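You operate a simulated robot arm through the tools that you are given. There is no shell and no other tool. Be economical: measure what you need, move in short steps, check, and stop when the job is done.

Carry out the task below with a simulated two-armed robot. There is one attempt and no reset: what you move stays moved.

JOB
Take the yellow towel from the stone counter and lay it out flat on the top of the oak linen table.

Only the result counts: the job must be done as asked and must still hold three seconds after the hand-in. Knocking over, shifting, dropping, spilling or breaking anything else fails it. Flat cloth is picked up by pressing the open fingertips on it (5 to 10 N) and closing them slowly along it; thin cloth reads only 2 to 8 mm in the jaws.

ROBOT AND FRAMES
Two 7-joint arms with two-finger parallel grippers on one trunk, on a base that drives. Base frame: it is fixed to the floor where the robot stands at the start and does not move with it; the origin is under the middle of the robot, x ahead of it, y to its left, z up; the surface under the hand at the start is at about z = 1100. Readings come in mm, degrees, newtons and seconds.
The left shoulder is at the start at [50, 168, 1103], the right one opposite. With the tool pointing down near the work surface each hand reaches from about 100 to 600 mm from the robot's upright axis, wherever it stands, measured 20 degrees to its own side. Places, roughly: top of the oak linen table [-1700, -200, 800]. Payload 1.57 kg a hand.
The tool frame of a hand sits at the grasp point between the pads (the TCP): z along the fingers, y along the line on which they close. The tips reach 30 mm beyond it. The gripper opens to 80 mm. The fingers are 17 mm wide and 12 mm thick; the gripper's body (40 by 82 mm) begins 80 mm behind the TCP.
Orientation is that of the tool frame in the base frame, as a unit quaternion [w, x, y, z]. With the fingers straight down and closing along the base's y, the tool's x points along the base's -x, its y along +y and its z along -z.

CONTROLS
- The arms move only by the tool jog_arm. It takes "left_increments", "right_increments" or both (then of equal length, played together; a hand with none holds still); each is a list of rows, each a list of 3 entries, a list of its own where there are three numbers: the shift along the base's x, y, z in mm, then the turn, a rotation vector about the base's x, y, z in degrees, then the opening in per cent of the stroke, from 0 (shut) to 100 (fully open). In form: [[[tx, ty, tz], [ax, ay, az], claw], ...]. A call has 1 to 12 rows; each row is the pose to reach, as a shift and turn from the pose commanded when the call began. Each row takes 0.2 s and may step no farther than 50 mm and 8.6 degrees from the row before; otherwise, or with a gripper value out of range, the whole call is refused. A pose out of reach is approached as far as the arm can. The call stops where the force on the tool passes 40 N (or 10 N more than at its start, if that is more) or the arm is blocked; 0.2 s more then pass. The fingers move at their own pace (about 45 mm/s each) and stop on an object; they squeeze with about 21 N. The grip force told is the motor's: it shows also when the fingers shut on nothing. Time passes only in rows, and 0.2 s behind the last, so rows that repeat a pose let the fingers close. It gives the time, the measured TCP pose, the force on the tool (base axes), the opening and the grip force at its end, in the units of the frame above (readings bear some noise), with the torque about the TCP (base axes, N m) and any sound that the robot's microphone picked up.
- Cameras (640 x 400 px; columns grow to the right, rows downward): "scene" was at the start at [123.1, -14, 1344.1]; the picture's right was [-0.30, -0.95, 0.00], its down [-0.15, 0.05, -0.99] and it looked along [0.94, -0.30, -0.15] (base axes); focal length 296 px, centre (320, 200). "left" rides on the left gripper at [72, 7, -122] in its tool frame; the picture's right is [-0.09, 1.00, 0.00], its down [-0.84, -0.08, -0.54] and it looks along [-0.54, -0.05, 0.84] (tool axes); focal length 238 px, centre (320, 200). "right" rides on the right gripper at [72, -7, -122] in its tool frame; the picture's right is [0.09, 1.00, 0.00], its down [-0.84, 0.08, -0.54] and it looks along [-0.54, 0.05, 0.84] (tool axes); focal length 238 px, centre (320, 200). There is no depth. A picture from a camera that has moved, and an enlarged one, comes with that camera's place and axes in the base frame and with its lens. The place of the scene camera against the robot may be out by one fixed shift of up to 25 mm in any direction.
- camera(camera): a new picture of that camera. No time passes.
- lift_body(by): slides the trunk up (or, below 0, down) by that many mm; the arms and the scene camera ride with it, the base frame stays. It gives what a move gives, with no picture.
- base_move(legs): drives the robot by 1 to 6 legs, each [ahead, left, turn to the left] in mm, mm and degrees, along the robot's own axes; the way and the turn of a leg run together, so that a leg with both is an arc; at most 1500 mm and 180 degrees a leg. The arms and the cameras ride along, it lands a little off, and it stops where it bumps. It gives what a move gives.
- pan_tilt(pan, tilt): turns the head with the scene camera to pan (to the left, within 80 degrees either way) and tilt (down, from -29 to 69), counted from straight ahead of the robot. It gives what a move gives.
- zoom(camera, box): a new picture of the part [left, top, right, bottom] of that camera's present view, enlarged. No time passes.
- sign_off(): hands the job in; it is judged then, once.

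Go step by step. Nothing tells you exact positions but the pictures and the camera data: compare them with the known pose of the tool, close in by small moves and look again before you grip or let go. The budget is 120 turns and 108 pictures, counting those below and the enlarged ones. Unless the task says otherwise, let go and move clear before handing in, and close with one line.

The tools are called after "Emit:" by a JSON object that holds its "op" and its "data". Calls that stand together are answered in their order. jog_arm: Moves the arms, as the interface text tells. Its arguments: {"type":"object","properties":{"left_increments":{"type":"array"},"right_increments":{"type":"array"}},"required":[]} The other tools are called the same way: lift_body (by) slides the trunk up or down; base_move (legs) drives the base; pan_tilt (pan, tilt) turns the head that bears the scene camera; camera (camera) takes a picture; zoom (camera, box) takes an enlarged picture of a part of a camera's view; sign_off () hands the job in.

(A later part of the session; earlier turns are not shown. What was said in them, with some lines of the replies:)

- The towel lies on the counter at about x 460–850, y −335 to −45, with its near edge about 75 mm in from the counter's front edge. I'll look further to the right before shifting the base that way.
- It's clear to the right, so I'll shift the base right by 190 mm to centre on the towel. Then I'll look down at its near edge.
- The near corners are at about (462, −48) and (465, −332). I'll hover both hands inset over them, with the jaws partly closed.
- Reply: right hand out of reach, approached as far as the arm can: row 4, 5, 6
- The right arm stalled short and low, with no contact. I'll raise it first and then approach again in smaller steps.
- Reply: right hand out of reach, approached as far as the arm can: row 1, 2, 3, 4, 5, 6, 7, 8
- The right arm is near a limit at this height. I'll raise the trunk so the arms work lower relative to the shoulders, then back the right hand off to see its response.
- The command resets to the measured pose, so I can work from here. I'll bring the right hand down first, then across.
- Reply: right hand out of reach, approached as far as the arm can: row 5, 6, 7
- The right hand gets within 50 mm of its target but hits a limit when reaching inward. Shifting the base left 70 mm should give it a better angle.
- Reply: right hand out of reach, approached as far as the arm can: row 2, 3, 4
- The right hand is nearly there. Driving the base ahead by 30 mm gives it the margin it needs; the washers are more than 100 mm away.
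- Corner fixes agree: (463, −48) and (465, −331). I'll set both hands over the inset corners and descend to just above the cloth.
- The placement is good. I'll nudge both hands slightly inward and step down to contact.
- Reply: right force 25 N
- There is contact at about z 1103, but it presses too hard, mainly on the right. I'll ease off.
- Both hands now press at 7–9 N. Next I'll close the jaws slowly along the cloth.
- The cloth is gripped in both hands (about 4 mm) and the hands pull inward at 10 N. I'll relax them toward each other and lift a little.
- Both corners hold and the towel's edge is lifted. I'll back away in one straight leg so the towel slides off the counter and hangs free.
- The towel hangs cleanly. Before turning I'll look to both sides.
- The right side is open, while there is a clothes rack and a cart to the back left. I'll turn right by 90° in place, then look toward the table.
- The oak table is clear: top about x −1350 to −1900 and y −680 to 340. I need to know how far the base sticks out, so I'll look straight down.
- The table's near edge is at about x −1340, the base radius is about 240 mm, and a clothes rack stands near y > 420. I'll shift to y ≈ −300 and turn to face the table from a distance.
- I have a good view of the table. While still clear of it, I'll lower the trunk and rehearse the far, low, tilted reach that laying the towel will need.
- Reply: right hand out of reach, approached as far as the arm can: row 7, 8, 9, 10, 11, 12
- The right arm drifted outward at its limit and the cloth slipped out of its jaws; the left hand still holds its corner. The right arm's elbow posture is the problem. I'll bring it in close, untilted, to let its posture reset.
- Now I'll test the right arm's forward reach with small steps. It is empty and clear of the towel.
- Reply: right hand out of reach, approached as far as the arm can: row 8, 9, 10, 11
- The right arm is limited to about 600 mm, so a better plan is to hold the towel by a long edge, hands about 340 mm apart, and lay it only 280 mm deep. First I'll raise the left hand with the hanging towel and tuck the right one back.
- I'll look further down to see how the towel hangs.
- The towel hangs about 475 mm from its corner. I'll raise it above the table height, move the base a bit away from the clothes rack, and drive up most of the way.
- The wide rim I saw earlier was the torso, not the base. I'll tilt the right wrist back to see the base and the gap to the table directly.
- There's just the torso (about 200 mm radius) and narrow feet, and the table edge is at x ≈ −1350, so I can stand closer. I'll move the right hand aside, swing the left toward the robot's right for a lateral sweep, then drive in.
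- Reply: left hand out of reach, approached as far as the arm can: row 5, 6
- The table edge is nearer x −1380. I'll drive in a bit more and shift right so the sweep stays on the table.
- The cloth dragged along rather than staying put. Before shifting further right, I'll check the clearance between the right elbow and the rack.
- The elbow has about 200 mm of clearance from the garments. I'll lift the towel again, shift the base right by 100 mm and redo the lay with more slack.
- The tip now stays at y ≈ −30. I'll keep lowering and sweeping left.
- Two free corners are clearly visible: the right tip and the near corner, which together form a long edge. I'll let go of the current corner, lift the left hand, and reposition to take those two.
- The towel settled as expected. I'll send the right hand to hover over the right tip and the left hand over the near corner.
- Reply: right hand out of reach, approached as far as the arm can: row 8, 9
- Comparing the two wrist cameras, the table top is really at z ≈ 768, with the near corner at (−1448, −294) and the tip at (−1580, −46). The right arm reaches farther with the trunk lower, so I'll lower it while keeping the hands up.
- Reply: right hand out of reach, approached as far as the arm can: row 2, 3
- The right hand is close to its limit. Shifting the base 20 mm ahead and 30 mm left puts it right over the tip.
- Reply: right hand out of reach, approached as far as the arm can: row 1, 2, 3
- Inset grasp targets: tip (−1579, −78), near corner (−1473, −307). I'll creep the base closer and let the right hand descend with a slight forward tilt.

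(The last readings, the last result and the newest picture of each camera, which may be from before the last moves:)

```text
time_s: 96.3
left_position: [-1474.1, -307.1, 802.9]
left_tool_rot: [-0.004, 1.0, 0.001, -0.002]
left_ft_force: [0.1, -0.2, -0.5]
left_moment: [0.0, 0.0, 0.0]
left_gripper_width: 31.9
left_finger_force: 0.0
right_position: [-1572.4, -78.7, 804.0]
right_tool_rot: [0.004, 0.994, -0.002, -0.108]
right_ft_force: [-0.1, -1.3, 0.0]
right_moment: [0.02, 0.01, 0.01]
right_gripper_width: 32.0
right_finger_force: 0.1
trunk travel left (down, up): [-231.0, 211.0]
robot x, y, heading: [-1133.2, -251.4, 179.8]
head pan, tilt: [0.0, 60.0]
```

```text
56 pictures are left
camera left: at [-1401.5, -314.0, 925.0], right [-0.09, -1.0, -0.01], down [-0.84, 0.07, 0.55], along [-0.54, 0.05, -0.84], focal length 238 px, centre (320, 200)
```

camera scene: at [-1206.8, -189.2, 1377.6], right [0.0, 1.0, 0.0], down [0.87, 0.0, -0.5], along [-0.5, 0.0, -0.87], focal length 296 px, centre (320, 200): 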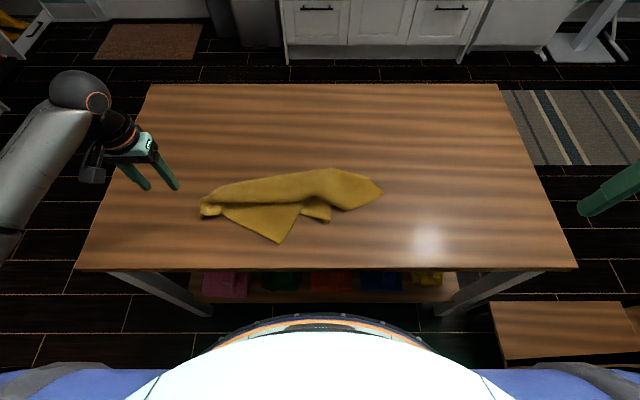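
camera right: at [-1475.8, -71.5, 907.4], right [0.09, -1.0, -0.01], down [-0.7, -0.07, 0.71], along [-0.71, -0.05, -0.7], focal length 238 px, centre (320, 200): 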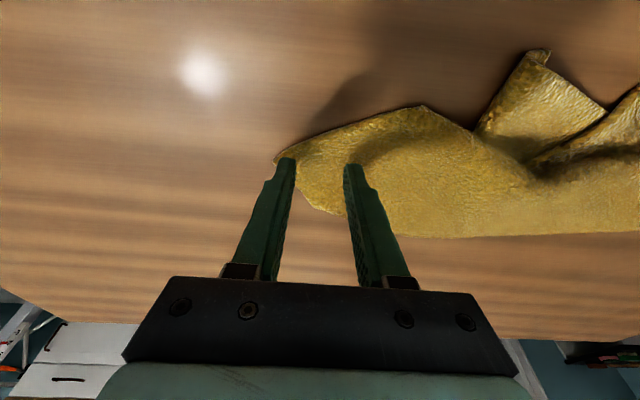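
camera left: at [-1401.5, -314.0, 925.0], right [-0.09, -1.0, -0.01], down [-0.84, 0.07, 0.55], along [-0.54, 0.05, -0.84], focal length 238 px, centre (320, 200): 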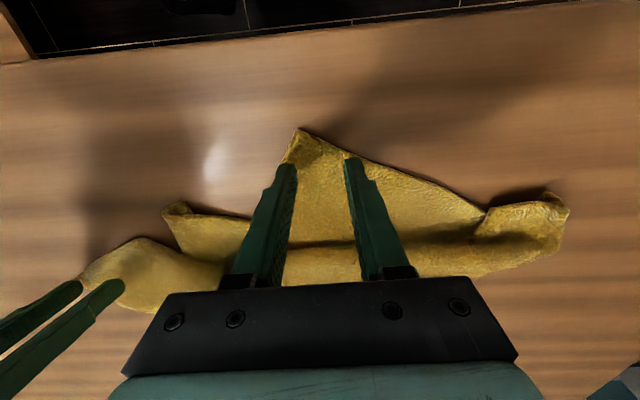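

Both are well placed. I'll nudge each slightly inward and step down to contact.

Emit:
{"op": "jog_arm", "data": {"left_increments": [[[0, -4, 0], [0, 0, 0], 40], [[0, -4, -3], [0, 0, 0], 40], [[0, -4, -5], [0, 0, 0], 40]], "right_increments": [[[0, -5, 0], [0, 0, 0], 40], [[0, -5, -3], [0, 0, 0], 40], [[0, -5, -5], [0, 0, 0], 40]]}}

```text
time_s: 97.1
left_position: [-1474.6, -313.0, 797.3]
left_tool_rot: [-0.003, 1.0, 0.003, -0.001]
left_ft_force: [0.1, 1.0, -0.3]
left_moment: [0.02, 0.02, 0.0]
left_gripper_width: 32.0
left_finger_force: 0.0
right_position: [-1572.7, -84.2, 798.4]
right_tool_rot: [0.004, 0.994, -0.002, -0.108]
right_ft_force: [-0.1, -1.1, 0.4]
right_moment: [-0.04, 0.0, 0.02]
right_gripper_width: 32.1
right_finger_force: 0.1
trunk travel left (down, up): [-231.0, 211.0]
robot x, y, heading: [-1135.5, -252.2, 179.9]
head pan, tilt: [0.0, 60.0]
```

Emit:
{"op": "jog_arm", "data": {"left_increments": [[[0, 0, -2], [0, 0, 0], 40], [[0, 0, -3.5], [0, 0, 0], 40]], "right_increments": [[[0, 0, -2], [0, 0, 0], 40], [[0, 0, -3.5], [0, 0, 0], 40]]}}

```text
time_s: 97.7
left_position: [-1473.0, -311.7, 795.2]
left_tool_rot: [-0.004, 1.0, 0.002, -0.002]
left_ft_force: [-0.6, 0.5, 0.5]
left_moment: [-0.02, 0.01, 0.0]
left_gripper_width: 32.3
left_finger_force: 0.1
right_position: [-1572.8, -84.6, 795.0]
right_tool_rot: [0.004, 0.994, -0.004, -0.108]
right_ft_force: [-0.1, -0.5, 1.1]
right_moment: [-0.02, -0.04, -0.01]
right_gripper_width: 31.9
right_finger_force: 0.0
trunk travel left (down, up): [-231.0, 211.0]
robot x, y, heading: [-1133.9, -251.7, 179.9]
head pan, tilt: [0.0, 60.0]
```

Emit:
{"op": "jog_arm", "data": {"left_increments": [[[0, 0, -2], [0, 0, 0], 40], [[0, 0, -4], [0, 0, 0], 40]], "right_increments": [[[0, 0, -2], [0, 0, 0], 40], [[0, 0, -4], [0, 0, 0], 40]]}}

Emit:
{"op": "camera", "data": {"camera": "left"}}

Emit:
{"op": "camera", "data": {"camera": "right"}}

```text
time_s: 98.3
left_position: [-1473.7, -312.2, 793.4]
left_tool_rot: [-0.005, 1.0, 0.001, -0.004]
left_ft_force: [-0.4, 0.0, 16.3]
left_moment: [-0.01, 0.06, 0.03]
left_gripper_width: 31.9
left_finger_force: 0.1
right_position: [-1572.7, -83.7, 794.3]
right_tool_rot: [0.005, 0.994, -0.002, -0.11]
right_ft_force: [0.1, 2.5, 11.1]
right_moment: [0.09, -0.05, -0.01]
right_gripper_width: 31.9
right_finger_force: 0.0
trunk travel left (down, up): [-231.0, 211.0]
robot x, y, heading: [-1135.0, -252.4, 180.1]
head pan, tilt: [0.0, 60.0]
```

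```text
55 pictures are left
camera left: at [-1400.0, -318.6, 914.5], right [-0.09, -1.0, -0.01], down [-0.83, 0.07, 0.55], along [-0.55, 0.06, -0.84], focal length 238 px, centre (320, 200)
```

left: 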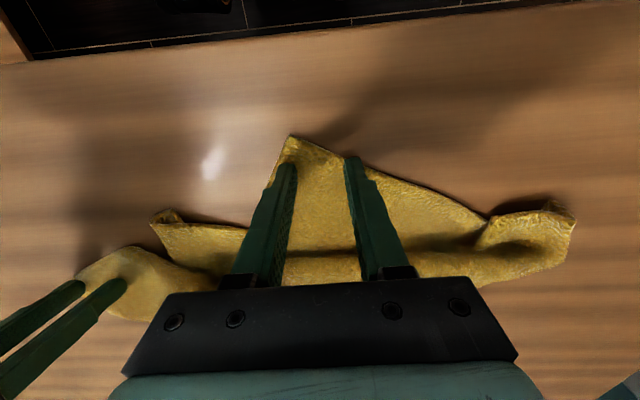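

```text
54 pictures are left
camera right: at [-1475.6, -76.6, 896.7], right [0.09, -1.0, -0.01], down [-0.7, -0.07, 0.71], along [-0.71, -0.05, -0.7], focal length 238 px, centre (320, 200)
```

right: 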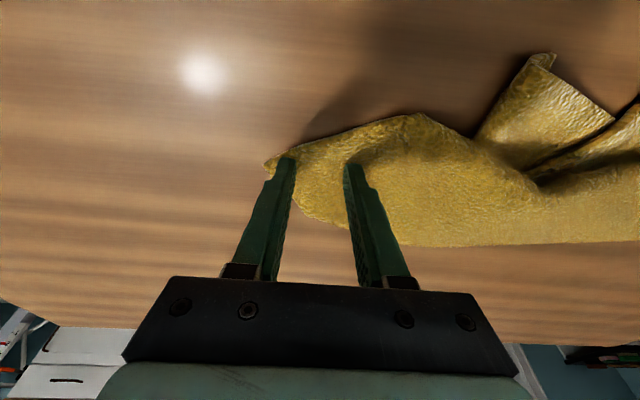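

There is contact at table height z ≈ 764. I'll ease off a little and close both slowly.

Emit:
{"op": "jog_arm", "data": {"left_increments": [[[0, 0, 1.5], [0, 0, 0], 38], [[0, 0, 1.7], [0, 0, 0], 34], [[0, 0, 1.7], [0, 0, 0], 30], [[0, 0, 1.7], [0, 0, 0], 26], [[0, 0, 1.7], [0, 0, 0], 22], [[0, 0, 1.7], [0, 0, 0], 18], [[0, 0, 1.7], [0, 0, 0], 14], [[0, 0, 1.7], [0, 0, 0], 10], [[0, 0, 1.7], [0, 0, 0], 5], [[0, 0, 1.7], [0, 0, 0], 0], [[0, 0, 1.7], [0, 0, 0], 0], [[0, 0, 1.7], [0, 0, 0], 0]], "right_increments": [[[0, 0, 0.5], [0, 0, 0], 38], [[0, 0, 0.7], [0, 0, 0], 34], [[0, 0, 0.7], [0, 0, 0], 30], [[0, 0, 0.7], [0, 0, 0], 26], [[0, 0, 0.7], [0, 0, 0], 22], [[0, 0, 0.7], [0, 0, 0], 18], [[0, 0, 0.7], [0, 0, 0], 14], [[0, 0, 0.7], [0, 0, 0], 10], [[0, 0, 0.7], [0, 0, 0], 5], [[0, 0, 0.7], [0, 0, 0], 0], [[0, 0, 0.7], [0, 0, 0], 0], [[0, 0, 0.7], [0, 0, 0], 0]]}}

Emit:
{"op": "camera", "data": {"camera": "scene"}}

```text
time_s: 100.9
left_position: [-1472.6, -313.4, 793.3]
left_tool_rot: [-0.004, 1.0, 0.003, -0.003]
left_ft_force: [-0.4, 0.4, 8.4]
left_moment: [0.01, -0.01, 0.0]
left_gripper_width: 3.9
left_finger_force: 20.7
right_position: [-1572.1, -84.4, 793.1]
right_tool_rot: [0.004, 0.994, -0.003, -0.109]
right_ft_force: [-0.6, 0.7, 24.7]
right_moment: [0.09, 0.03, 0.02]
right_gripper_width: 4.1
right_finger_force: 21.3
trunk travel left (down, up): [-231.0, 211.0]
robot x, y, heading: [-1131.9, -250.2, 179.6]
head pan, tilt: [0.0, 60.0]
```

```text
53 pictures are left
camera scene: at [-1244.5, -238.7, 1227.9], right [0.0, 1.0, 0.0], down [0.86, 0.0, -0.5], along [-0.5, 0.0, -0.86], focal length 296 px, centre (320, 200)
```

scene: 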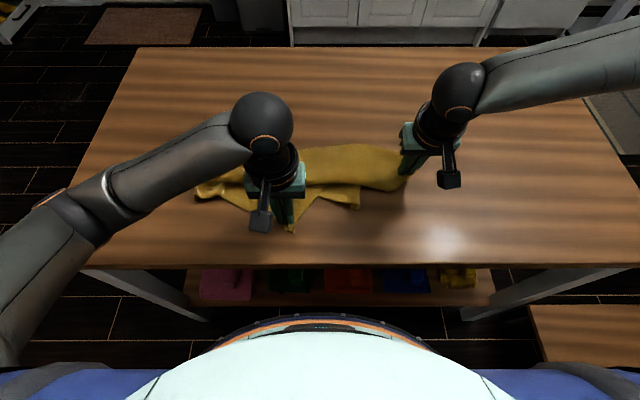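

Both corners are gripped. I'll raise the trunk so the towel lifts by its long edge.

Emit:
{"op": "lift_body", "data": {"by": 205}}

Emit:
{"op": "camera", "data": {"camera": "scene"}}

```text
time_s: 103.1
left_position: [-1472.8, -311.7, 997.6]
left_tool_rot: [-0.003, 1.0, 0.002, -0.002]
left_ft_force: [0.4, -0.4, -1.1]
left_moment: [0.01, -0.04, -0.02]
left_gripper_width: 3.9
left_finger_force: 20.3
right_position: [-1573.2, -83.6, 996.8]
right_tool_rot: [0.004, 0.994, -0.003, -0.107]
right_ft_force: [-0.5, -0.5, -0.6]
right_moment: [0.0, 0.01, 0.01]
right_gripper_width: 3.6
right_finger_force: 21.6
trunk travel left (down, up): [-436.0, 6.0]
robot x, y, heading: [-1135.0, -254.3, 179.8]
head pan, tilt: [0.0, 60.0]
```

```text
52 pictures are left
camera scene: at [-1246.6, -238.2, 1432.6], right [0.0, 1.0, 0.0], down [0.87, 0.0, -0.5], along [-0.5, 0.0, -0.87], focal length 296 px, centre (320, 200)
```

scene: 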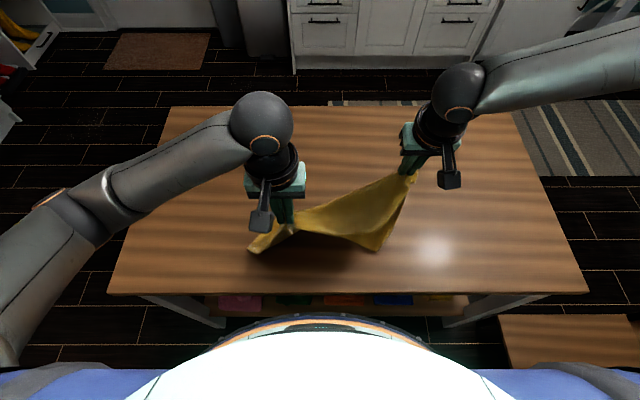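

The long edge is up. I'll bring both hands level, nearer the robot, higher and spread apart until the edge is nearly taut.

Emit:
{"op": "jog_arm", "data": {"left_increments": [[[5, -10, 25], [0, 0, 0], 0], [[10, -25, 50], [0, 0, 0], 0], [[15, -40, 75], [0, 0, 0], 0], [[20, -55, 100], [0, 0, 0], 0], [[25, -70, 120], [0, 0, 0], 0], [[28, -70, 120], [0, 0, 0], 0]], "right_increments": [[[22, 0, 25], [0, -3, 0], 0], [[45, 0, 50], [0, -6, 0], 0], [[68, 0, 75], [0, -9, 0], 0], [[90, 0, 100], [0, -12, 0], 0], [[112, 0, 120], [0, -12, 0], 0], [[128, 0, 120], [0, -12, 0], 0]]}}

Emit:
{"op": "camera", "data": {"camera": "scene"}}

```text
time_s: 104.5
left_position: [-1444.0, -381.1, 1119.2]
left_tool_rot: [-0.004, 1.0, 0.001, -0.001]
left_ft_force: [0.5, 0.7, -0.1]
left_moment: [-0.02, -0.01, -0.04]
left_gripper_width: 3.7
left_finger_force: 21.2
right_position: [-1444.4, -83.6, 1118.1]
right_tool_rot: [0.005, 1.0, -0.003, -0.003]
right_ft_force: [0.2, 1.3, -1.0]
right_moment: [-0.02, 0.02, 0.02]
right_gripper_width: 3.4
right_finger_force: 21.5
trunk travel left (down, up): [-436.0, 6.0]
robot x, y, heading: [-1135.8, -249.1, 179.7]
head pan, tilt: [0.0, 60.0]
```

```text
51 pictures are left
camera scene: at [-1246.6, -238.2, 1432.6], right [0.0, 1.0, 0.0], down [0.87, 0.0, -0.5], along [-0.5, 0.0, -0.87], focal length 296 px, centre (320, 200)
```

scene: 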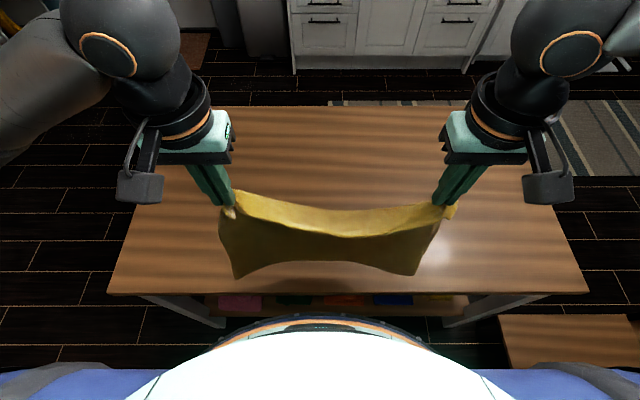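

This is the pose I wanted. I'll spread the left hand a little more and watch the force.

Emit:
{"op": "jog_arm", "data": {"left_increments": [[[0, -10, 0], [0, 0, 0], 0], [[0, -20, 0], [0, 0, 0], 0], [[0, -28, 0], [0, 0, 0], 0]]}}

Emit:
{"op": "camera", "data": {"camera": "scene"}}

```text
time_s: 105.3
left_position: [-1445.1, -411.2, 1118.1]
left_tool_rot: [-0.004, 1.0, 0.002, -0.002]
left_ft_force: [-0.5, 0.2, -1.1]
left_moment: [0.08, -0.02, 0.01]
left_gripper_width: 3.7
left_finger_force: 20.9
right_position: [-1444.0, -83.0, 1117.3]
right_tool_rot: [0.004, 1.0, -0.002, -0.004]
right_ft_force: [-0.5, -1.2, 0.0]
right_moment: [-0.03, 0.01, -0.01]
right_gripper_width: 4.0
right_finger_force: 21.3
trunk travel left (down, up): [-436.0, 6.0]
robot x, y, heading: [-1136.9, -256.3, 179.9]
head pan, tilt: [0.0, 60.0]
```

```text
50 pictures are left
camera scene: at [-1246.4, -238.5, 1432.7], right [0.0, 1.0, 0.0], down [0.87, 0.0, -0.5], along [-0.5, 0.0, -0.87], focal length 296 px, centre (320, 200)
```

scene: 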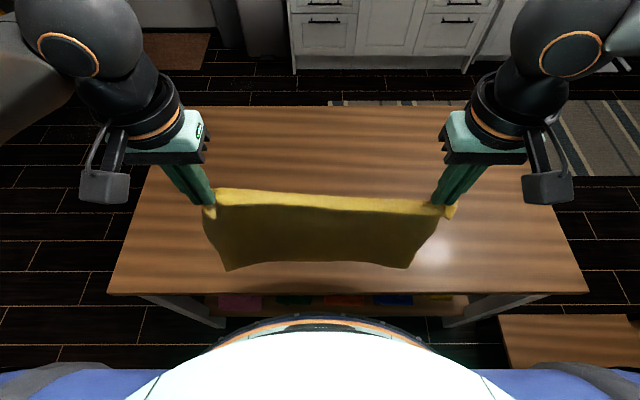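

The edge is nearly straight and the bottom hangs about 50 mm above the table. Before laying it, I'll trade trunk height for arm height, since the right arm reaches farther with the trunk low.

Emit:
{"op": "jog_arm", "data": {"left_increments": [[[0, -2, 35], [0, 0, 0], 0], [[0, -4, 70], [0, 0, 0], 0], [[0, -5, 100], [0, 0, 0], 0]], "right_increments": [[[0, 0, 35], [0, 0, 0], 0], [[0, 0, 70], [0, 0, 0], 0], [[0, 0, 100], [0, 0, 0], 0]]}}

Emit:
{"op": "lift_body", "data": {"by": -100}}

Emit:
{"op": "jog_arm", "data": {"left_increments": [[[0, 0, 35], [0, 0, 0], 0], [[0, 0, 70], [0, 0, 0], 0], [[0, 0, 100], [0, 0, 0], 0]], "right_increments": [[[0, 0, 35], [0, 0, 0], 0], [[0, 0, 70], [0, 0, 0], 0], [[0, 0, 100], [0, 0, 0], 0]]}}

Emit:
{"op": "lift_body", "data": {"by": -100}}

Emit:
{"op": "camera", "data": {"camera": "scene"}}

```text
time_s: 106.1
left_position: [-1444.9, -414.7, 1217.4]
left_tool_rot: [-0.004, 1.0, 0.003, -0.001]
left_ft_force: [-0.4, 2.8, 0.2]
left_moment: [0.08, 0.02, -0.05]
left_gripper_width: 3.6
left_finger_force: 20.9
right_position: [-1443.3, -85.0, 1216.7]
right_tool_rot: [0.005, 1.0, -0.003, -0.002]
right_ft_force: [-0.1, -1.9, -0.4]
right_moment: [-0.05, -0.01, 0.02]
right_gripper_width: 3.7
right_finger_force: 20.4
trunk travel left (down, up): [-436.0, 6.0]
robot x, y, heading: [-1135.3, -253.0, 179.8]
head pan, tilt: [0.0, 60.0]
```

```text
time_s: 107.4
left_position: [-1446.4, -415.4, 1116.0]
left_tool_rot: [-0.003, 1.0, 0.003, -0.002]
left_ft_force: [-0.7, 2.8, 0.4]
left_moment: [0.09, -0.02, -0.04]
left_gripper_width: 4.1
left_finger_force: 20.6
right_position: [-1443.4, -84.9, 1117.2]
right_tool_rot: [0.005, 1.0, -0.002, -0.003]
right_ft_force: [-0.8, -1.9, -0.6]
right_moment: [-0.05, 0.02, 0.01]
right_gripper_width: 3.5
right_finger_force: 20.9
trunk travel left (down, up): [-336.0, 106.0]
robot x, y, heading: [-1134.5, -255.9, 179.9]
head pan, tilt: [0.0, 60.0]
```

```text
time_s: 108.2
left_position: [-1445.2, -415.3, 1217.1]
left_tool_rot: [-0.004, 1.0, 0.001, -0.003]
left_ft_force: [-0.3, 1.7, -0.1]
left_moment: [0.04, 0.03, -0.04]
left_gripper_width: 3.9
left_finger_force: 21.0
right_position: [-1442.8, -86.2, 1218.0]
right_tool_rot: [0.005, 1.0, -0.003, -0.002]
right_ft_force: [-0.6, -1.8, 0.3]
right_moment: [-0.02, -0.01, -0.01]
right_gripper_width: 3.5
right_finger_force: 21.4
trunk travel left (down, up): [-336.0, 106.0]
robot x, y, heading: [-1134.7, -249.0, 180.0]
head pan, tilt: [0.0, 60.0]
```

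```text
time_s: 109.5
left_position: [-1446.6, -415.5, 1117.7]
left_tool_rot: [-0.003, 1.0, 0.002, -0.001]
left_ft_force: [0.6, 1.4, -0.8]
left_moment: [0.07, -0.01, -0.03]
left_gripper_width: 3.8
left_finger_force: 21.3
right_position: [-1444.2, -86.3, 1117.4]
right_tool_rot: [0.004, 1.0, -0.003, -0.003]
right_ft_force: [-0.5, -0.8, 0.5]
right_moment: [-0.06, 0.01, 0.0]
right_gripper_width: 3.6
right_finger_force: 21.3
trunk travel left (down, up): [-236.0, 206.0]
robot x, y, heading: [-1135.0, -252.5, 180.2]
head pan, tilt: [0.0, 60.0]
```

```text
49 pictures are left
camera scene: at [-1246.4, -238.2, 1232.7], right [0.0, 1.0, 0.0], down [0.87, 0.0, -0.5], along [-0.5, 0.0, -0.87], focal length 296 px, centre (320, 200)
```

scene: 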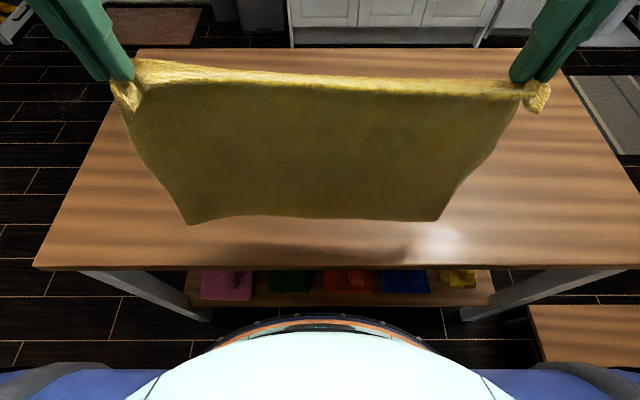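

The towel hangs flat. I'll lower straight down until the bottom edge just touches, then check.

Emit:
{"op": "jog_arm", "data": {"left_increments": [[[0, 1, -20], [0, 0, 0], 0], [[0, 2, -40], [0, 0, 0], 0], [[0, 2, -55], [0, 0, 0], 0]], "right_increments": [[[0, -1, -20], [0, 0, 0], 0], [[0, -1, -40], [0, 0, 0], 0], [[0, -1, -55], [0, 0, 0], 0]]}}

Emit:
{"op": "camera", "data": {"camera": "scene"}}

```text
time_s: 110.3
left_position: [-1448.0, -412.6, 1060.7]
left_tool_rot: [-0.004, 1.0, 0.003, -0.001]
left_ft_force: [-0.5, 1.5, 0.2]
left_moment: [0.06, 0.0, -0.03]
left_gripper_width: 3.7
left_finger_force: 20.8
right_position: [-1443.7, -85.2, 1061.4]
right_tool_rot: [0.004, 1.0, -0.004, -0.004]
right_ft_force: [0.4, -1.0, -1.0]
right_moment: [-0.03, 0.01, -0.01]
right_gripper_width: 3.7
right_finger_force: 20.9
trunk travel left (down, up): [-236.0, 206.0]
robot x, y, heading: [-1133.8, -251.9, 180.1]
head pan, tilt: [0.0, 60.0]
```

```text
48 pictures are left
camera scene: at [-1246.6, -238.3, 1232.7], right [0.0, 1.0, 0.0], down [0.87, 0.0, -0.5], along [-0.5, 0.0, -0.87], focal length 296 px, centre (320, 200)
```

scene: 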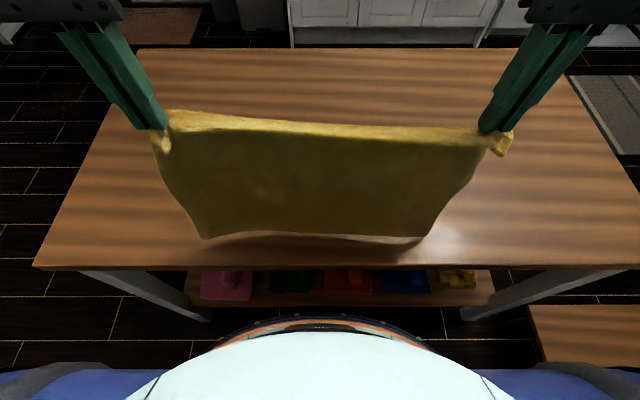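

It's nearly touching. Now I'll do the first part of the lay: move out and down, tilting the fingers forward gradually.

Emit:
{"op": "jog_arm", "data": {"left_increments": [[[0, 0, -12], [0, 0, 0], 0], [[-30, 0, -17], [0, 3, 0], 0], [[-60, 0, -25], [0, 6, 0], 0], [[-90, 0, -35], [0, 10, 0], 0], [[-115, 0, -50], [0, 14, 0], 0], [[-140, 0, -67], [0, 18, 0], 0]], "right_increments": [[[0, 0, -12], [0, 0, 0], 0], [[-30, 0, -17], [0, 3, 0], 0], [[-60, 0, -25], [0, 6, 0], 0], [[-90, 0, -35], [0, 10, 0], 0], [[-115, 0, -50], [0, 14, 0], 0], [[-140, 0, -67], [0, 18, 0], 0]]}}

Emit:
{"op": "camera", "data": {"camera": "scene"}}

```text
time_s: 111.7
left_position: [-1587.6, -412.4, 994.5]
left_tool_rot: [-0.004, 0.988, 0.002, -0.157]
left_ft_force: [1.1, -0.3, 0.8]
left_moment: [0.02, -0.03, -0.03]
left_gripper_width: 3.8
left_finger_force: 21.5
right_position: [-1584.5, -87.4, 994.5]
right_tool_rot: [0.005, 0.987, -0.001, -0.161]
right_ft_force: [-0.2, 0.4, -0.7]
right_moment: [0.01, 0.02, -0.04]
right_gripper_width: 3.6
right_finger_force: 20.3
trunk travel left (down, up): [-236.0, 206.0]
robot x, y, heading: [-1135.6, -250.8, 180.0]
head pan, tilt: [0.0, 60.0]
```

```text
47 pictures are left
camera scene: at [-1246.9, -238.2, 1232.6], right [0.0, 1.0, 0.0], down [0.87, 0.0, -0.5], along [-0.5, 0.0, -0.87], focal length 296 px, centre (320, 200)
```

scene: 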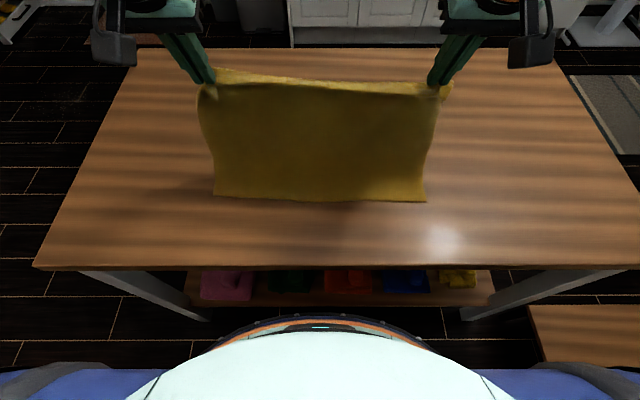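

The bottom edge slid outward by about 70 mm. I'll go back up and restart nearer the table's front edge with a steeper path.

Emit:
{"op": "jog_arm", "data": {"left_increments": [[[25, 0, 20], [0, -4, 0], 0], [[50, 0, 40], [0, -8, 0], 0], [[80, 0, 60], [0, -12, 0], 0], [[110, 0, 75], [0, -18, 0], 0], [[145, 0, 80], [0, -18, 0], 0], [[173, 0, 80], [0, -18, 0], 0], [[173, 0, 80], [0, -18, 0], 0], [[173, 0, 80], [0, -18, 0], 0]], "right_increments": [[[25, 0, 20], [0, -4, 0], 0], [[50, 0, 40], [0, -8, 0], 0], [[80, 0, 60], [0, -12, 0], 0], [[110, 0, 75], [0, -18, 0], 0], [[145, 0, 80], [0, -18, 0], 0], [[176, 0, 80], [0, -18, 0], 0], [[176, 0, 80], [0, -18, 0], 0], [[176, 0, 80], [0, -18, 0], 0]]}}

Emit:
{"op": "jog_arm", "data": {"left_increments": [[[0, 0, -20], [0, 0, 0], 0], [[-8, 0, -35], [0, 0, 0], 0], [[-20, 0, -50], [0, 2, 0], 0], [[-35, 0, -65], [0, 4, 0], 0], [[-52, 0, -80], [0, 6, 0], 0], [[-70, 0, -95], [0, 8, 0], 0], [[-90, 0, -107], [0, 11, 0], 0], [[-110, 0, -120], [0, 14, 0], 0]], "right_increments": [[[0, 0, -20], [0, 0, 0], 0], [[-8, 0, -35], [0, 0, 0], 0], [[-20, 0, -50], [0, 2, 0], 0], [[-35, 0, -65], [0, 4, 0], 0], [[-52, 0, -80], [0, 6, 0], 0], [[-70, 0, -95], [0, 8, 0], 0], [[-90, 0, -107], [0, 11, 0], 0], [[-110, 0, -120], [0, 14, 0], 0]]}}

Emit:
{"op": "camera", "data": {"camera": "scene"}}

```text
time_s: 113.5
left_position: [-1413.3, -413.4, 1074.9]
left_tool_rot: [-0.005, 1.0, 0.003, -0.002]
left_ft_force: [0.3, 0.7, -0.5]
left_moment: [0.02, 0.0, -0.05]
left_gripper_width: 3.8
left_finger_force: 21.0
right_position: [-1404.7, -85.7, 1074.3]
right_tool_rot: [0.004, 1.0, -0.002, -0.002]
right_ft_force: [-0.3, -1.6, 0.4]
right_moment: [-0.05, 0.01, 0.03]
right_gripper_width: 3.3
right_finger_force: 21.1
trunk travel left (down, up): [-236.0, 206.0]
robot x, y, heading: [-1139.1, -252.4, 179.8]
head pan, tilt: [0.0, 60.0]
```

```text
time_s: 115.3
left_position: [-1525.4, -412.4, 954.2]
left_tool_rot: [-0.005, 0.992, 0.003, -0.123]
left_ft_force: [0.8, 1.3, -0.5]
left_moment: [0.06, -0.01, 0.01]
left_gripper_width: 3.9
left_finger_force: 21.0
right_position: [-1519.4, -86.5, 955.4]
right_tool_rot: [0.005, 0.992, -0.003, -0.125]
right_ft_force: [0.4, -1.5, 0.1]
right_moment: [-0.01, -0.02, -0.01]
right_gripper_width: 3.6
right_finger_force: 20.9
trunk travel left (down, up): [-236.0, 206.0]
robot x, y, heading: [-1134.6, -255.6, 179.9]
head pan, tilt: [0.0, 60.0]
```

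```text
46 pictures are left
camera scene: at [-1246.8, -238.3, 1232.6], right [0.0, 1.0, 0.0], down [0.87, 0.0, -0.5], along [-0.5, 0.0, -0.87], focal length 296 px, centre (320, 200)
```

scene: 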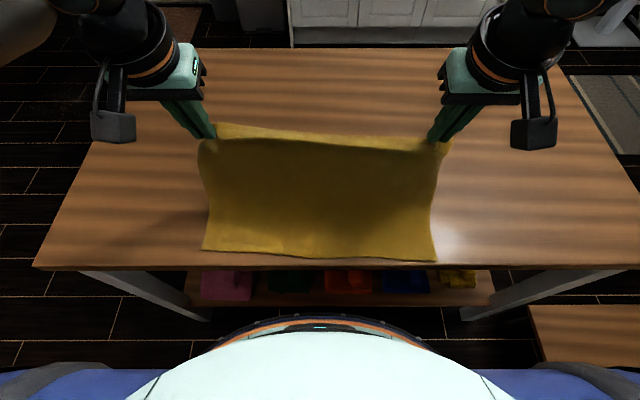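

Excellent: the near edge lies just inside the table front and the cloth trails flat. I'll continue outward and down.

Emit:
{"op": "jog_arm", "data": {"left_increments": [[[-20, 0, -20], [0, 4, 0], 0], [[-40, 0, -40], [0, 8, 0], 0], [[-58, 0, -60], [0, 12, 0], 0], [[-76, 0, -80], [0, 16, 0], 0], [[-93, 0, -100], [0, 20, 0], 0], [[-108, 0, -118], [0, 24, 0], 0]], "right_increments": [[[-22, 0, -20], [0, 4, 0], 0], [[-44, 0, -40], [0, 8, 0], 0], [[-64, 0, -60], [0, 12, 0], 0], [[-82, 0, -80], [0, 16, 0], 0], [[-99, 0, -100], [0, 20, 0], 0], [[-114, 0, -119], [0, 24, 0], 0]]}}

Emit:
{"op": "camera", "data": {"camera": "scene"}}

```text
time_s: 116.7
left_position: [-1631.8, -412.0, 839.4]
left_tool_rot: [-0.005, 0.945, 0.001, -0.328]
left_ft_force: [0.0, 0.0, -0.4]
left_moment: [-0.01, -0.05, 0.01]
left_gripper_width: 3.5
left_finger_force: 21.2
right_position: [-1632.5, -87.0, 833.7]
right_tool_rot: [0.005, 0.944, -0.002, -0.329]
right_ft_force: [0.8, -0.2, -1.3]
right_moment: [0.01, -0.02, 0.02]
right_gripper_width: 3.5
right_finger_force: 21.1
trunk travel left (down, up): [-236.0, 206.0]
robot x, y, heading: [-1135.9, -253.5, 180.1]
head pan, tilt: [0.0, 60.0]
```

```text
45 pictures are left
camera scene: at [-1246.7, -238.2, 1232.7], right [0.0, 1.0, 0.0], down [0.87, 0.0, -0.5], along [-0.5, 0.0, -0.87], focal length 296 px, centre (320, 200)
```

scene: 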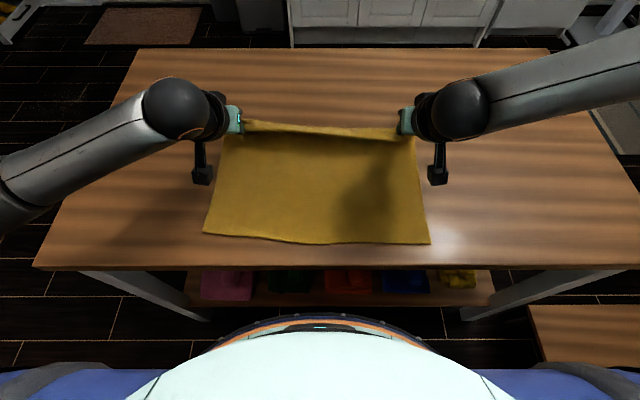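

Very good. I'll lower the held edge to just above the table while pulling slightly outward to take up the slack.

Emit:
{"op": "jog_arm", "data": {"left_increments": [[[-10, 0, -16], [0, 0, 0], 0], [[-20, 0, -32], [0, 0, 0], 0], [[-28, -1, -44], [0, 0, 0], 0]], "right_increments": [[[-10, 0, -13], [0, 0, 0], 0], [[-20, 0, -26], [0, 0, 0], 0], [[-28, 1, -38], [0, 0, 0], 0]]}}

Emit:
{"op": "camera", "data": {"camera": "scene"}}

Emit:
{"op": "camera", "data": {"camera": "left"}}

```text
time_s: 117.5
left_position: [-1659.0, -414.3, 795.3]
left_tool_rot: [-0.005, 0.944, 0.0, -0.329]
left_ft_force: [1.3, 4.5, 4.0]
left_moment: [0.1, 0.01, -0.16]
left_gripper_width: 3.8
left_finger_force: 21.0
right_position: [-1649.3, -71.6, 813.9]
right_tool_rot: [0.006, 0.944, -0.001, -0.329]
right_ft_force: [-0.4, -4.7, -1.1]
right_moment: [-0.12, 0.02, 0.07]
right_gripper_width: 4.0
right_finger_force: 20.8
right hand out of reach, approached as far as the arm can: row 1, 2, 3
trunk travel left (down, up): [-236.0, 206.0]
robot x, y, heading: [-1137.0, -253.8, 179.9]
head pan, tilt: [0.0, 60.0]
```

```text
44 pictures are left
camera scene: at [-1245.9, -238.2, 1232.8], right [0.0, 1.0, 0.0], down [0.87, 0.0, -0.5], along [-0.5, 0.0, -0.87], focal length 296 px, centre (320, 200)
```

scene: 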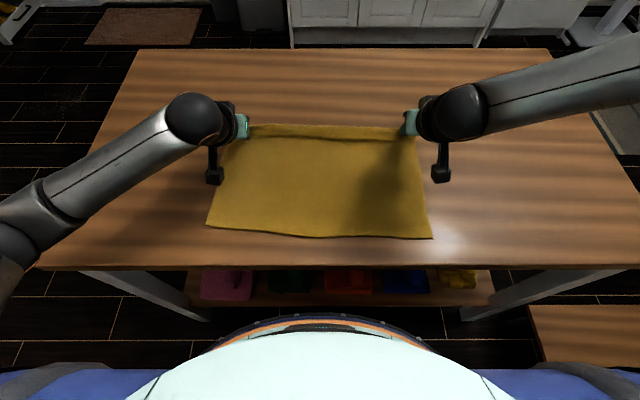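

```text
43 pictures are left
camera left: at [-1526.9, -419.8, 846.6], right [-0.08, -1.0, 0.05], down [-0.32, 0.07, 0.95], along [-0.94, 0.06, -0.32], focal length 238 px, centre (320, 200)
```

left: 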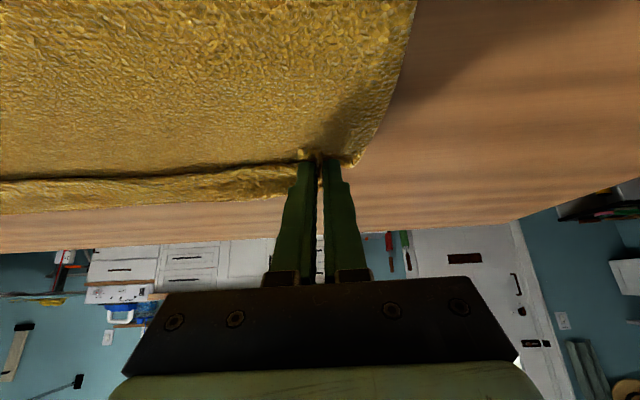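

The right hand is at its limit 20 mm above the table. I'll raise the left by the same amount and lower the trunk, so both come down without the right arm reaching further.

Emit:
{"op": "jog_arm", "data": {"left_increments": [[[0, 4, 10], [0, 0, 0], 0], [[0, 10, 20], [0, 0, 0], 0]]}}

Emit:
{"op": "lift_body", "data": {"by": -21}}

Emit:
{"op": "camera", "data": {"camera": "right"}}

Emit:
{"op": "camera", "data": {"camera": "left"}}

```text
time_s: 118.1
left_position: [-1660.2, -404.1, 814.1]
left_tool_rot: [-0.003, 0.945, 0.002, -0.327]
left_ft_force: [0.3, 1.7, -0.7]
left_moment: [0.0, -0.03, -0.04]
left_gripper_width: 3.8
left_finger_force: 20.9
right_position: [-1650.0, -72.1, 812.6]
right_tool_rot: [0.005, 0.944, -0.001, -0.329]
right_ft_force: [-0.1, -1.7, -0.1]
right_moment: [-0.03, -0.03, 0.0]
right_gripper_width: 3.6
right_finger_force: 21.2
trunk travel left (down, up): [-236.0, 206.0]
robot x, y, heading: [-1133.5, -253.1, 179.6]
head pan, tilt: [0.0, 60.0]
```

```text
time_s: 118.8
left_position: [-1660.1, -403.3, 795.6]
left_tool_rot: [-0.005, 0.944, 0.001, -0.329]
left_ft_force: [-1.4, 0.6, 6.5]
left_moment: [0.04, 0.11, -0.02]
left_gripper_width: 3.9
left_finger_force: 20.7
right_position: [-1649.6, -73.1, 794.6]
right_tool_rot: [0.005, 0.944, -0.002, -0.33]
right_ft_force: [0.4, 0.5, 6.5]
right_moment: [0.03, 0.05, 0.03]
right_gripper_width: 3.9
right_finger_force: 20.9
trunk travel left (down, up): [-215.0, 227.0]
robot x, y, heading: [-1133.9, -252.3, 179.8]
head pan, tilt: [0.0, 60.0]
```

```text
42 pictures are left
camera right: at [-1517.9, -64.9, 844.7], right [0.07, -1.0, -0.05], down [-0.32, -0.07, 0.95], along [-0.95, -0.05, -0.32], focal length 238 px, centre (320, 200)
```

right: 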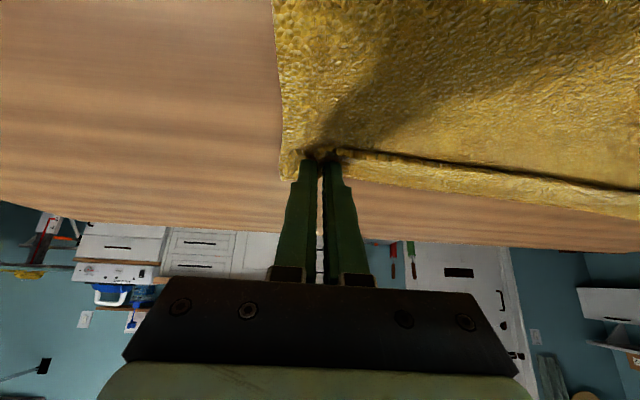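

```text
41 pictures are left
camera left: at [-1528.1, -409.8, 845.8], right [-0.07, -1.0, 0.05], down [-0.32, 0.07, 0.95], along [-0.95, 0.05, -0.32], focal length 238 px, centre (320, 200)
```

left: 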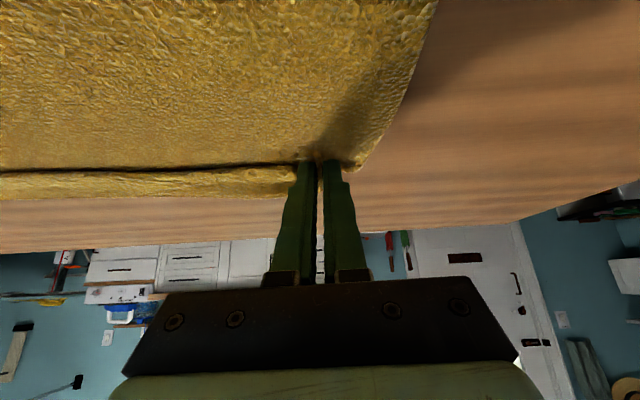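

Both tips rest on the table. I'll open slowly while they are down, which spreads the pinched bunch, and then retreat along the fingers.

Emit:
{"op": "jog_arm", "data": {"left_increments": [[[0, 0, 0], [0, 0, 0], 8], [[0, 0, 0], [0, 0, 0], 14], [[0, 0, 0], [0, 0, 0], 20], [[0, 0, 0], [0, 0, 0], 26], [[0, 0, 0], [0, 0, 0], 32], [[0, 0, 0], [0, 0, 0], 38], [[0, 0, 0], [0, 0, 0], 44], [[4, 0, 6], [0, 0, 0], 44], [[15, 0, 20], [0, 0, 0], 44], [[35, 0, 50], [0, 0, 0], 44], [[55, 0, 80], [0, 0, 0], 44], [[80, 0, 110], [0, 0, 0], 44]], "right_increments": [[[0, 0, 0], [0, 0, 0], 8], [[0, 0, 0], [0, 0, 0], 14], [[0, 0, 0], [0, 0, 0], 20], [[0, 0, 0], [0, 0, 0], 26], [[0, 0, 0], [0, 0, 0], 32], [[0, 0, 0], [0, 0, 0], 38], [[0, 0, 0], [0, 0, 0], 44], [[4, 0, 6], [0, 0, 0], 44], [[15, 0, 20], [0, 0, 0], 44], [[35, 0, 50], [0, 0, 0], 44], [[55, 0, 80], [0, 0, 0], 44], [[80, 0, 110], [0, 0, 0], 44]]}}

Emit:
{"op": "camera", "data": {"camera": "scene"}}

Emit:
{"op": "camera", "data": {"camera": "left"}}

Emit:
{"op": "camera", "data": {"camera": "right"}}

```text
time_s: 121.4
left_position: [-1579.3, -402.9, 904.0]
left_tool_rot: [-0.004, 0.945, 0.001, -0.327]
left_ft_force: [-0.5, 0.0, 0.8]
left_moment: [-0.03, 0.02, 0.02]
left_gripper_width: 35.3
left_finger_force: 0.0
right_position: [-1569.0, -70.5, 903.0]
right_tool_rot: [0.005, 0.945, -0.001, -0.328]
right_ft_force: [-0.2, 1.2, -0.6]
right_moment: [0.01, 0.02, 0.01]
right_gripper_width: 35.2
right_finger_force: 0.1
trunk travel left (down, up): [-215.0, 227.0]
robot x, y, heading: [-1130.2, -250.6, 180.0]
head pan, tilt: [0.0, 60.0]
```

```text
40 pictures are left
camera scene: at [-1246.1, -238.4, 1211.6], right [0.0, 1.0, 0.0], down [0.87, 0.0, -0.5], along [-0.5, 0.0, -0.87], focal length 296 px, centre (320, 200)
```

scene: 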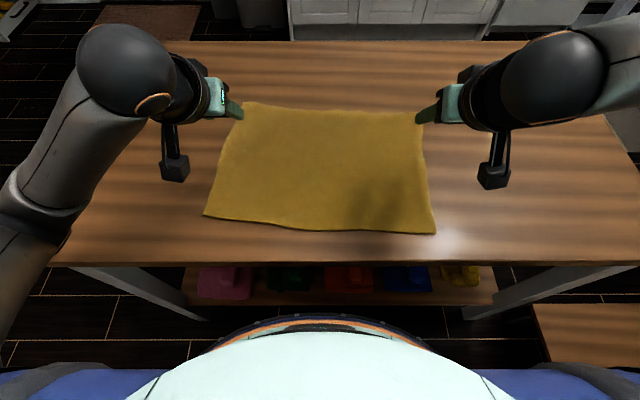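

```text
39 pictures are left
camera left: at [-1447.2, -409.4, 955.5], right [-0.07, -1.0, 0.05], down [-0.32, 0.07, 0.94], along [-0.94, 0.05, -0.33], focal length 238 px, centre (320, 200)
```

left: 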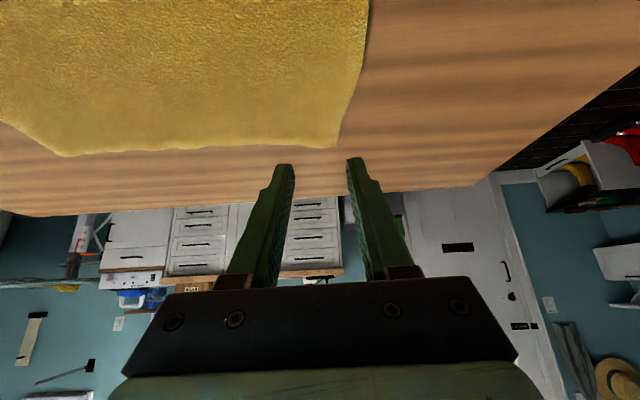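

```text
38 pictures are left
camera right: at [-1437.5, -63.4, 953.7], right [0.07, -1.0, -0.05], down [-0.32, -0.07, 0.94], along [-0.94, -0.05, -0.32], focal length 238 px, centre (320, 200)
```

right: 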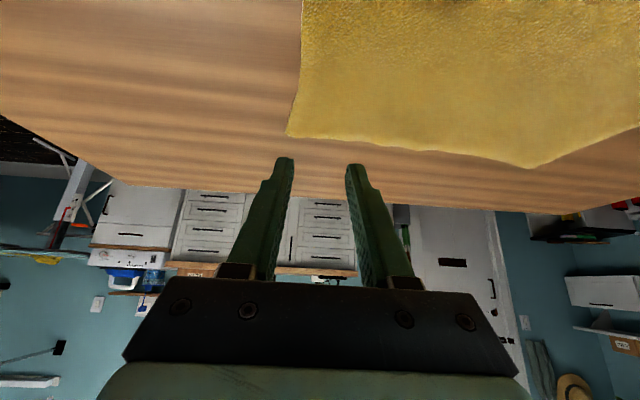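

The towel lies flat. I'll raise the hands clear, back the base off a little and check the result.

Emit:
{"op": "jog_arm", "data": {"left_increments": [[[20, -10, 30], [0, -6, 0], 44], [[40, -20, 60], [0, -12, 0], 44], [[60, -30, 90], [0, -18, 0], 44], [[80, -40, 120], [0, -24, 0], 44], [[100, -50, 140], [0, -30, 0], 44], [[120, -60, 150], [0, -36, 0], 44]], "right_increments": [[[20, 0, 30], [0, -6, 0], 44], [[40, 0, 60], [0, -12, 0], 44], [[60, 0, 90], [0, -18, 0], 44], [[80, 0, 120], [0, -24, 0], 44], [[100, 0, 140], [0, -30, 0], 44], [[120, 0, 150], [0, -36, 0], 44]]}}

Emit:
{"op": "base_move", "data": {"legs": [[-180, 0, 0]]}}

Emit:
{"op": "lift_body", "data": {"by": 200}}

Emit:
{"op": "pan_tilt", "data": {"pan": 0, "tilt": 50}}

Emit:
{"op": "camera", "data": {"camera": "scene"}}

Emit:
{"op": "zoom", "data": {"camera": "scene", "box": [160, 60, 480, 260]}}

```text
time_s: 122.8
left_position: [-1458.1, -463.2, 1053.9]
left_tool_rot: [-0.005, 1.0, 0.003, -0.018]
left_ft_force: [0.3, 0.5, 0.7]
left_moment: [0.0, 0.01, -0.02]
left_gripper_width: 35.1
left_finger_force: 0.1
right_position: [-1450.0, -74.1, 1052.5]
right_tool_rot: [0.004, 1.0, -0.003, -0.02]
right_ft_force: [1.4, 0.0, -0.7]
right_moment: [-0.03, 0.01, 0.01]
right_gripper_width: 35.2
right_finger_force: 0.0
trunk travel left (down, up): [-215.0, 227.0]
robot x, y, heading: [-1138.1, -250.3, 179.9]
head pan, tilt: [0.0, 60.0]
```

```text
time_s: 124.3
left_position: [-1282.8, -463.3, 1053.8]
left_tool_rot: [-0.003, 1.0, 0.001, -0.019]
left_ft_force: [0.0, 0.4, -0.4]
left_moment: [0.02, -0.04, 0.02]
left_gripper_width: 35.0
left_finger_force: 0.0
right_position: [-1273.3, -73.4, 1051.6]
right_tool_rot: [0.004, 1.0, -0.005, -0.021]
right_ft_force: [0.9, 0.8, -0.2]
right_moment: [0.0, -0.02, 0.01]
right_gripper_width: 35.2
right_finger_force: 0.1
trunk travel left (down, up): [-215.0, 227.0]
robot x, y, heading: [-959.5, -255.1, 179.7]
head pan, tilt: [0.0, 60.0]
```

```text
time_s: 126.5
left_position: [-1283.5, -463.2, 1252.8]
left_tool_rot: [-0.003, 1.0, 0.0, -0.019]
left_ft_force: [-0.7, -0.2, 0.2]
left_moment: [0.01, -0.01, 0.02]
left_gripper_width: 35.0
left_finger_force: 0.1
right_position: [-1272.9, -73.2, 1251.8]
right_tool_rot: [0.005, 1.0, -0.004, -0.021]
right_ft_force: [-0.1, 0.3, 0.8]
right_moment: [0.02, 0.01, -0.02]
right_gripper_width: 35.2
right_finger_force: 0.0
trunk travel left (down, up): [-415.0, 27.0]
robot x, y, heading: [-954.8, -251.6, 179.6]
head pan, tilt: [0.0, 60.0]
```

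```text
time_s: 127.2
left_position: [-1281.7, -464.4, 1254.2]
left_tool_rot: [-0.004, 1.0, 0.0, -0.019]
left_ft_force: [-0.5, 0.0, 0.6]
left_moment: [0.0, -0.03, -0.01]
left_gripper_width: 35.1
left_finger_force: 0.0
right_position: [-1272.6, -72.9, 1251.2]
right_tool_rot: [0.005, 1.0, -0.005, -0.02]
right_ft_force: [-0.6, -0.2, 0.5]
right_moment: [-0.03, 0.01, -0.03]
right_gripper_width: 35.2
right_finger_force: 0.0
trunk travel left (down, up): [-415.0, 27.0]
robot x, y, heading: [-962.8, -248.9, 179.7]
head pan, tilt: [0.0, 50.0]
```

```text
37 pictures are left
camera scene: at [-1080.2, -238.6, 1424.2], right [0.01, 1.0, 0.0], down [0.77, 0.0, -0.64], along [-0.64, 0.0, -0.77], focal length 296 px, centre (320, 200)
```

scene: 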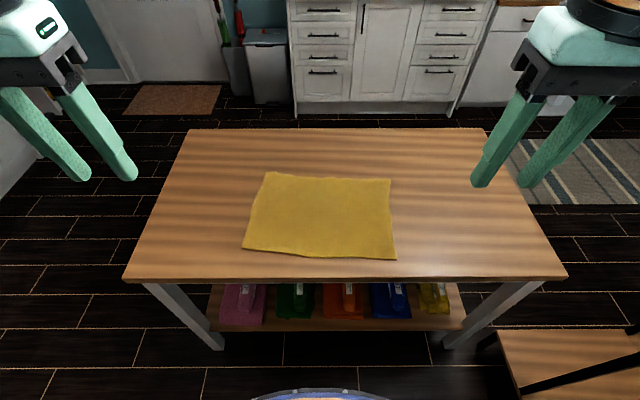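

```text
2.00 times, centred on (320, 160) of scene
camera zoom: at [-1080.2, -238.6, 1424.2], right [0.01, 1.0, 0.0], down [0.77, 0.0, -0.64], along [-0.64, 0.0, -0.77], focal length 592 px, centre (320, 280)
```

zoom: 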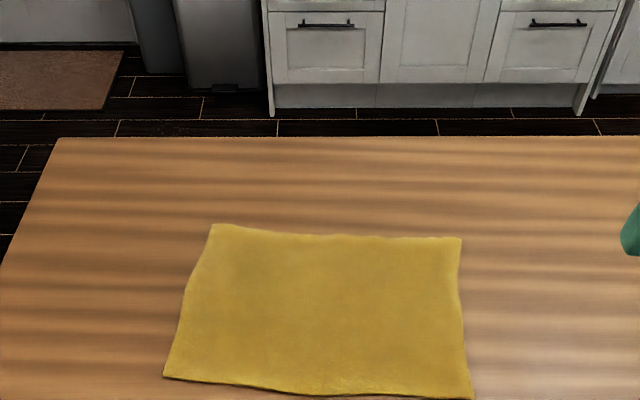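

The yellow towel lies flat, unfolded and entirely on the oak table top. Both hands are empty and clear, and nothing else looks disturbed, so I'm handing in.

Emit:
{"op": "sign_off", "data": {}}

```text
The job is handed in.
```

The yellow towel is laid out flat on the top of the oak linen table, and the job is handed in.
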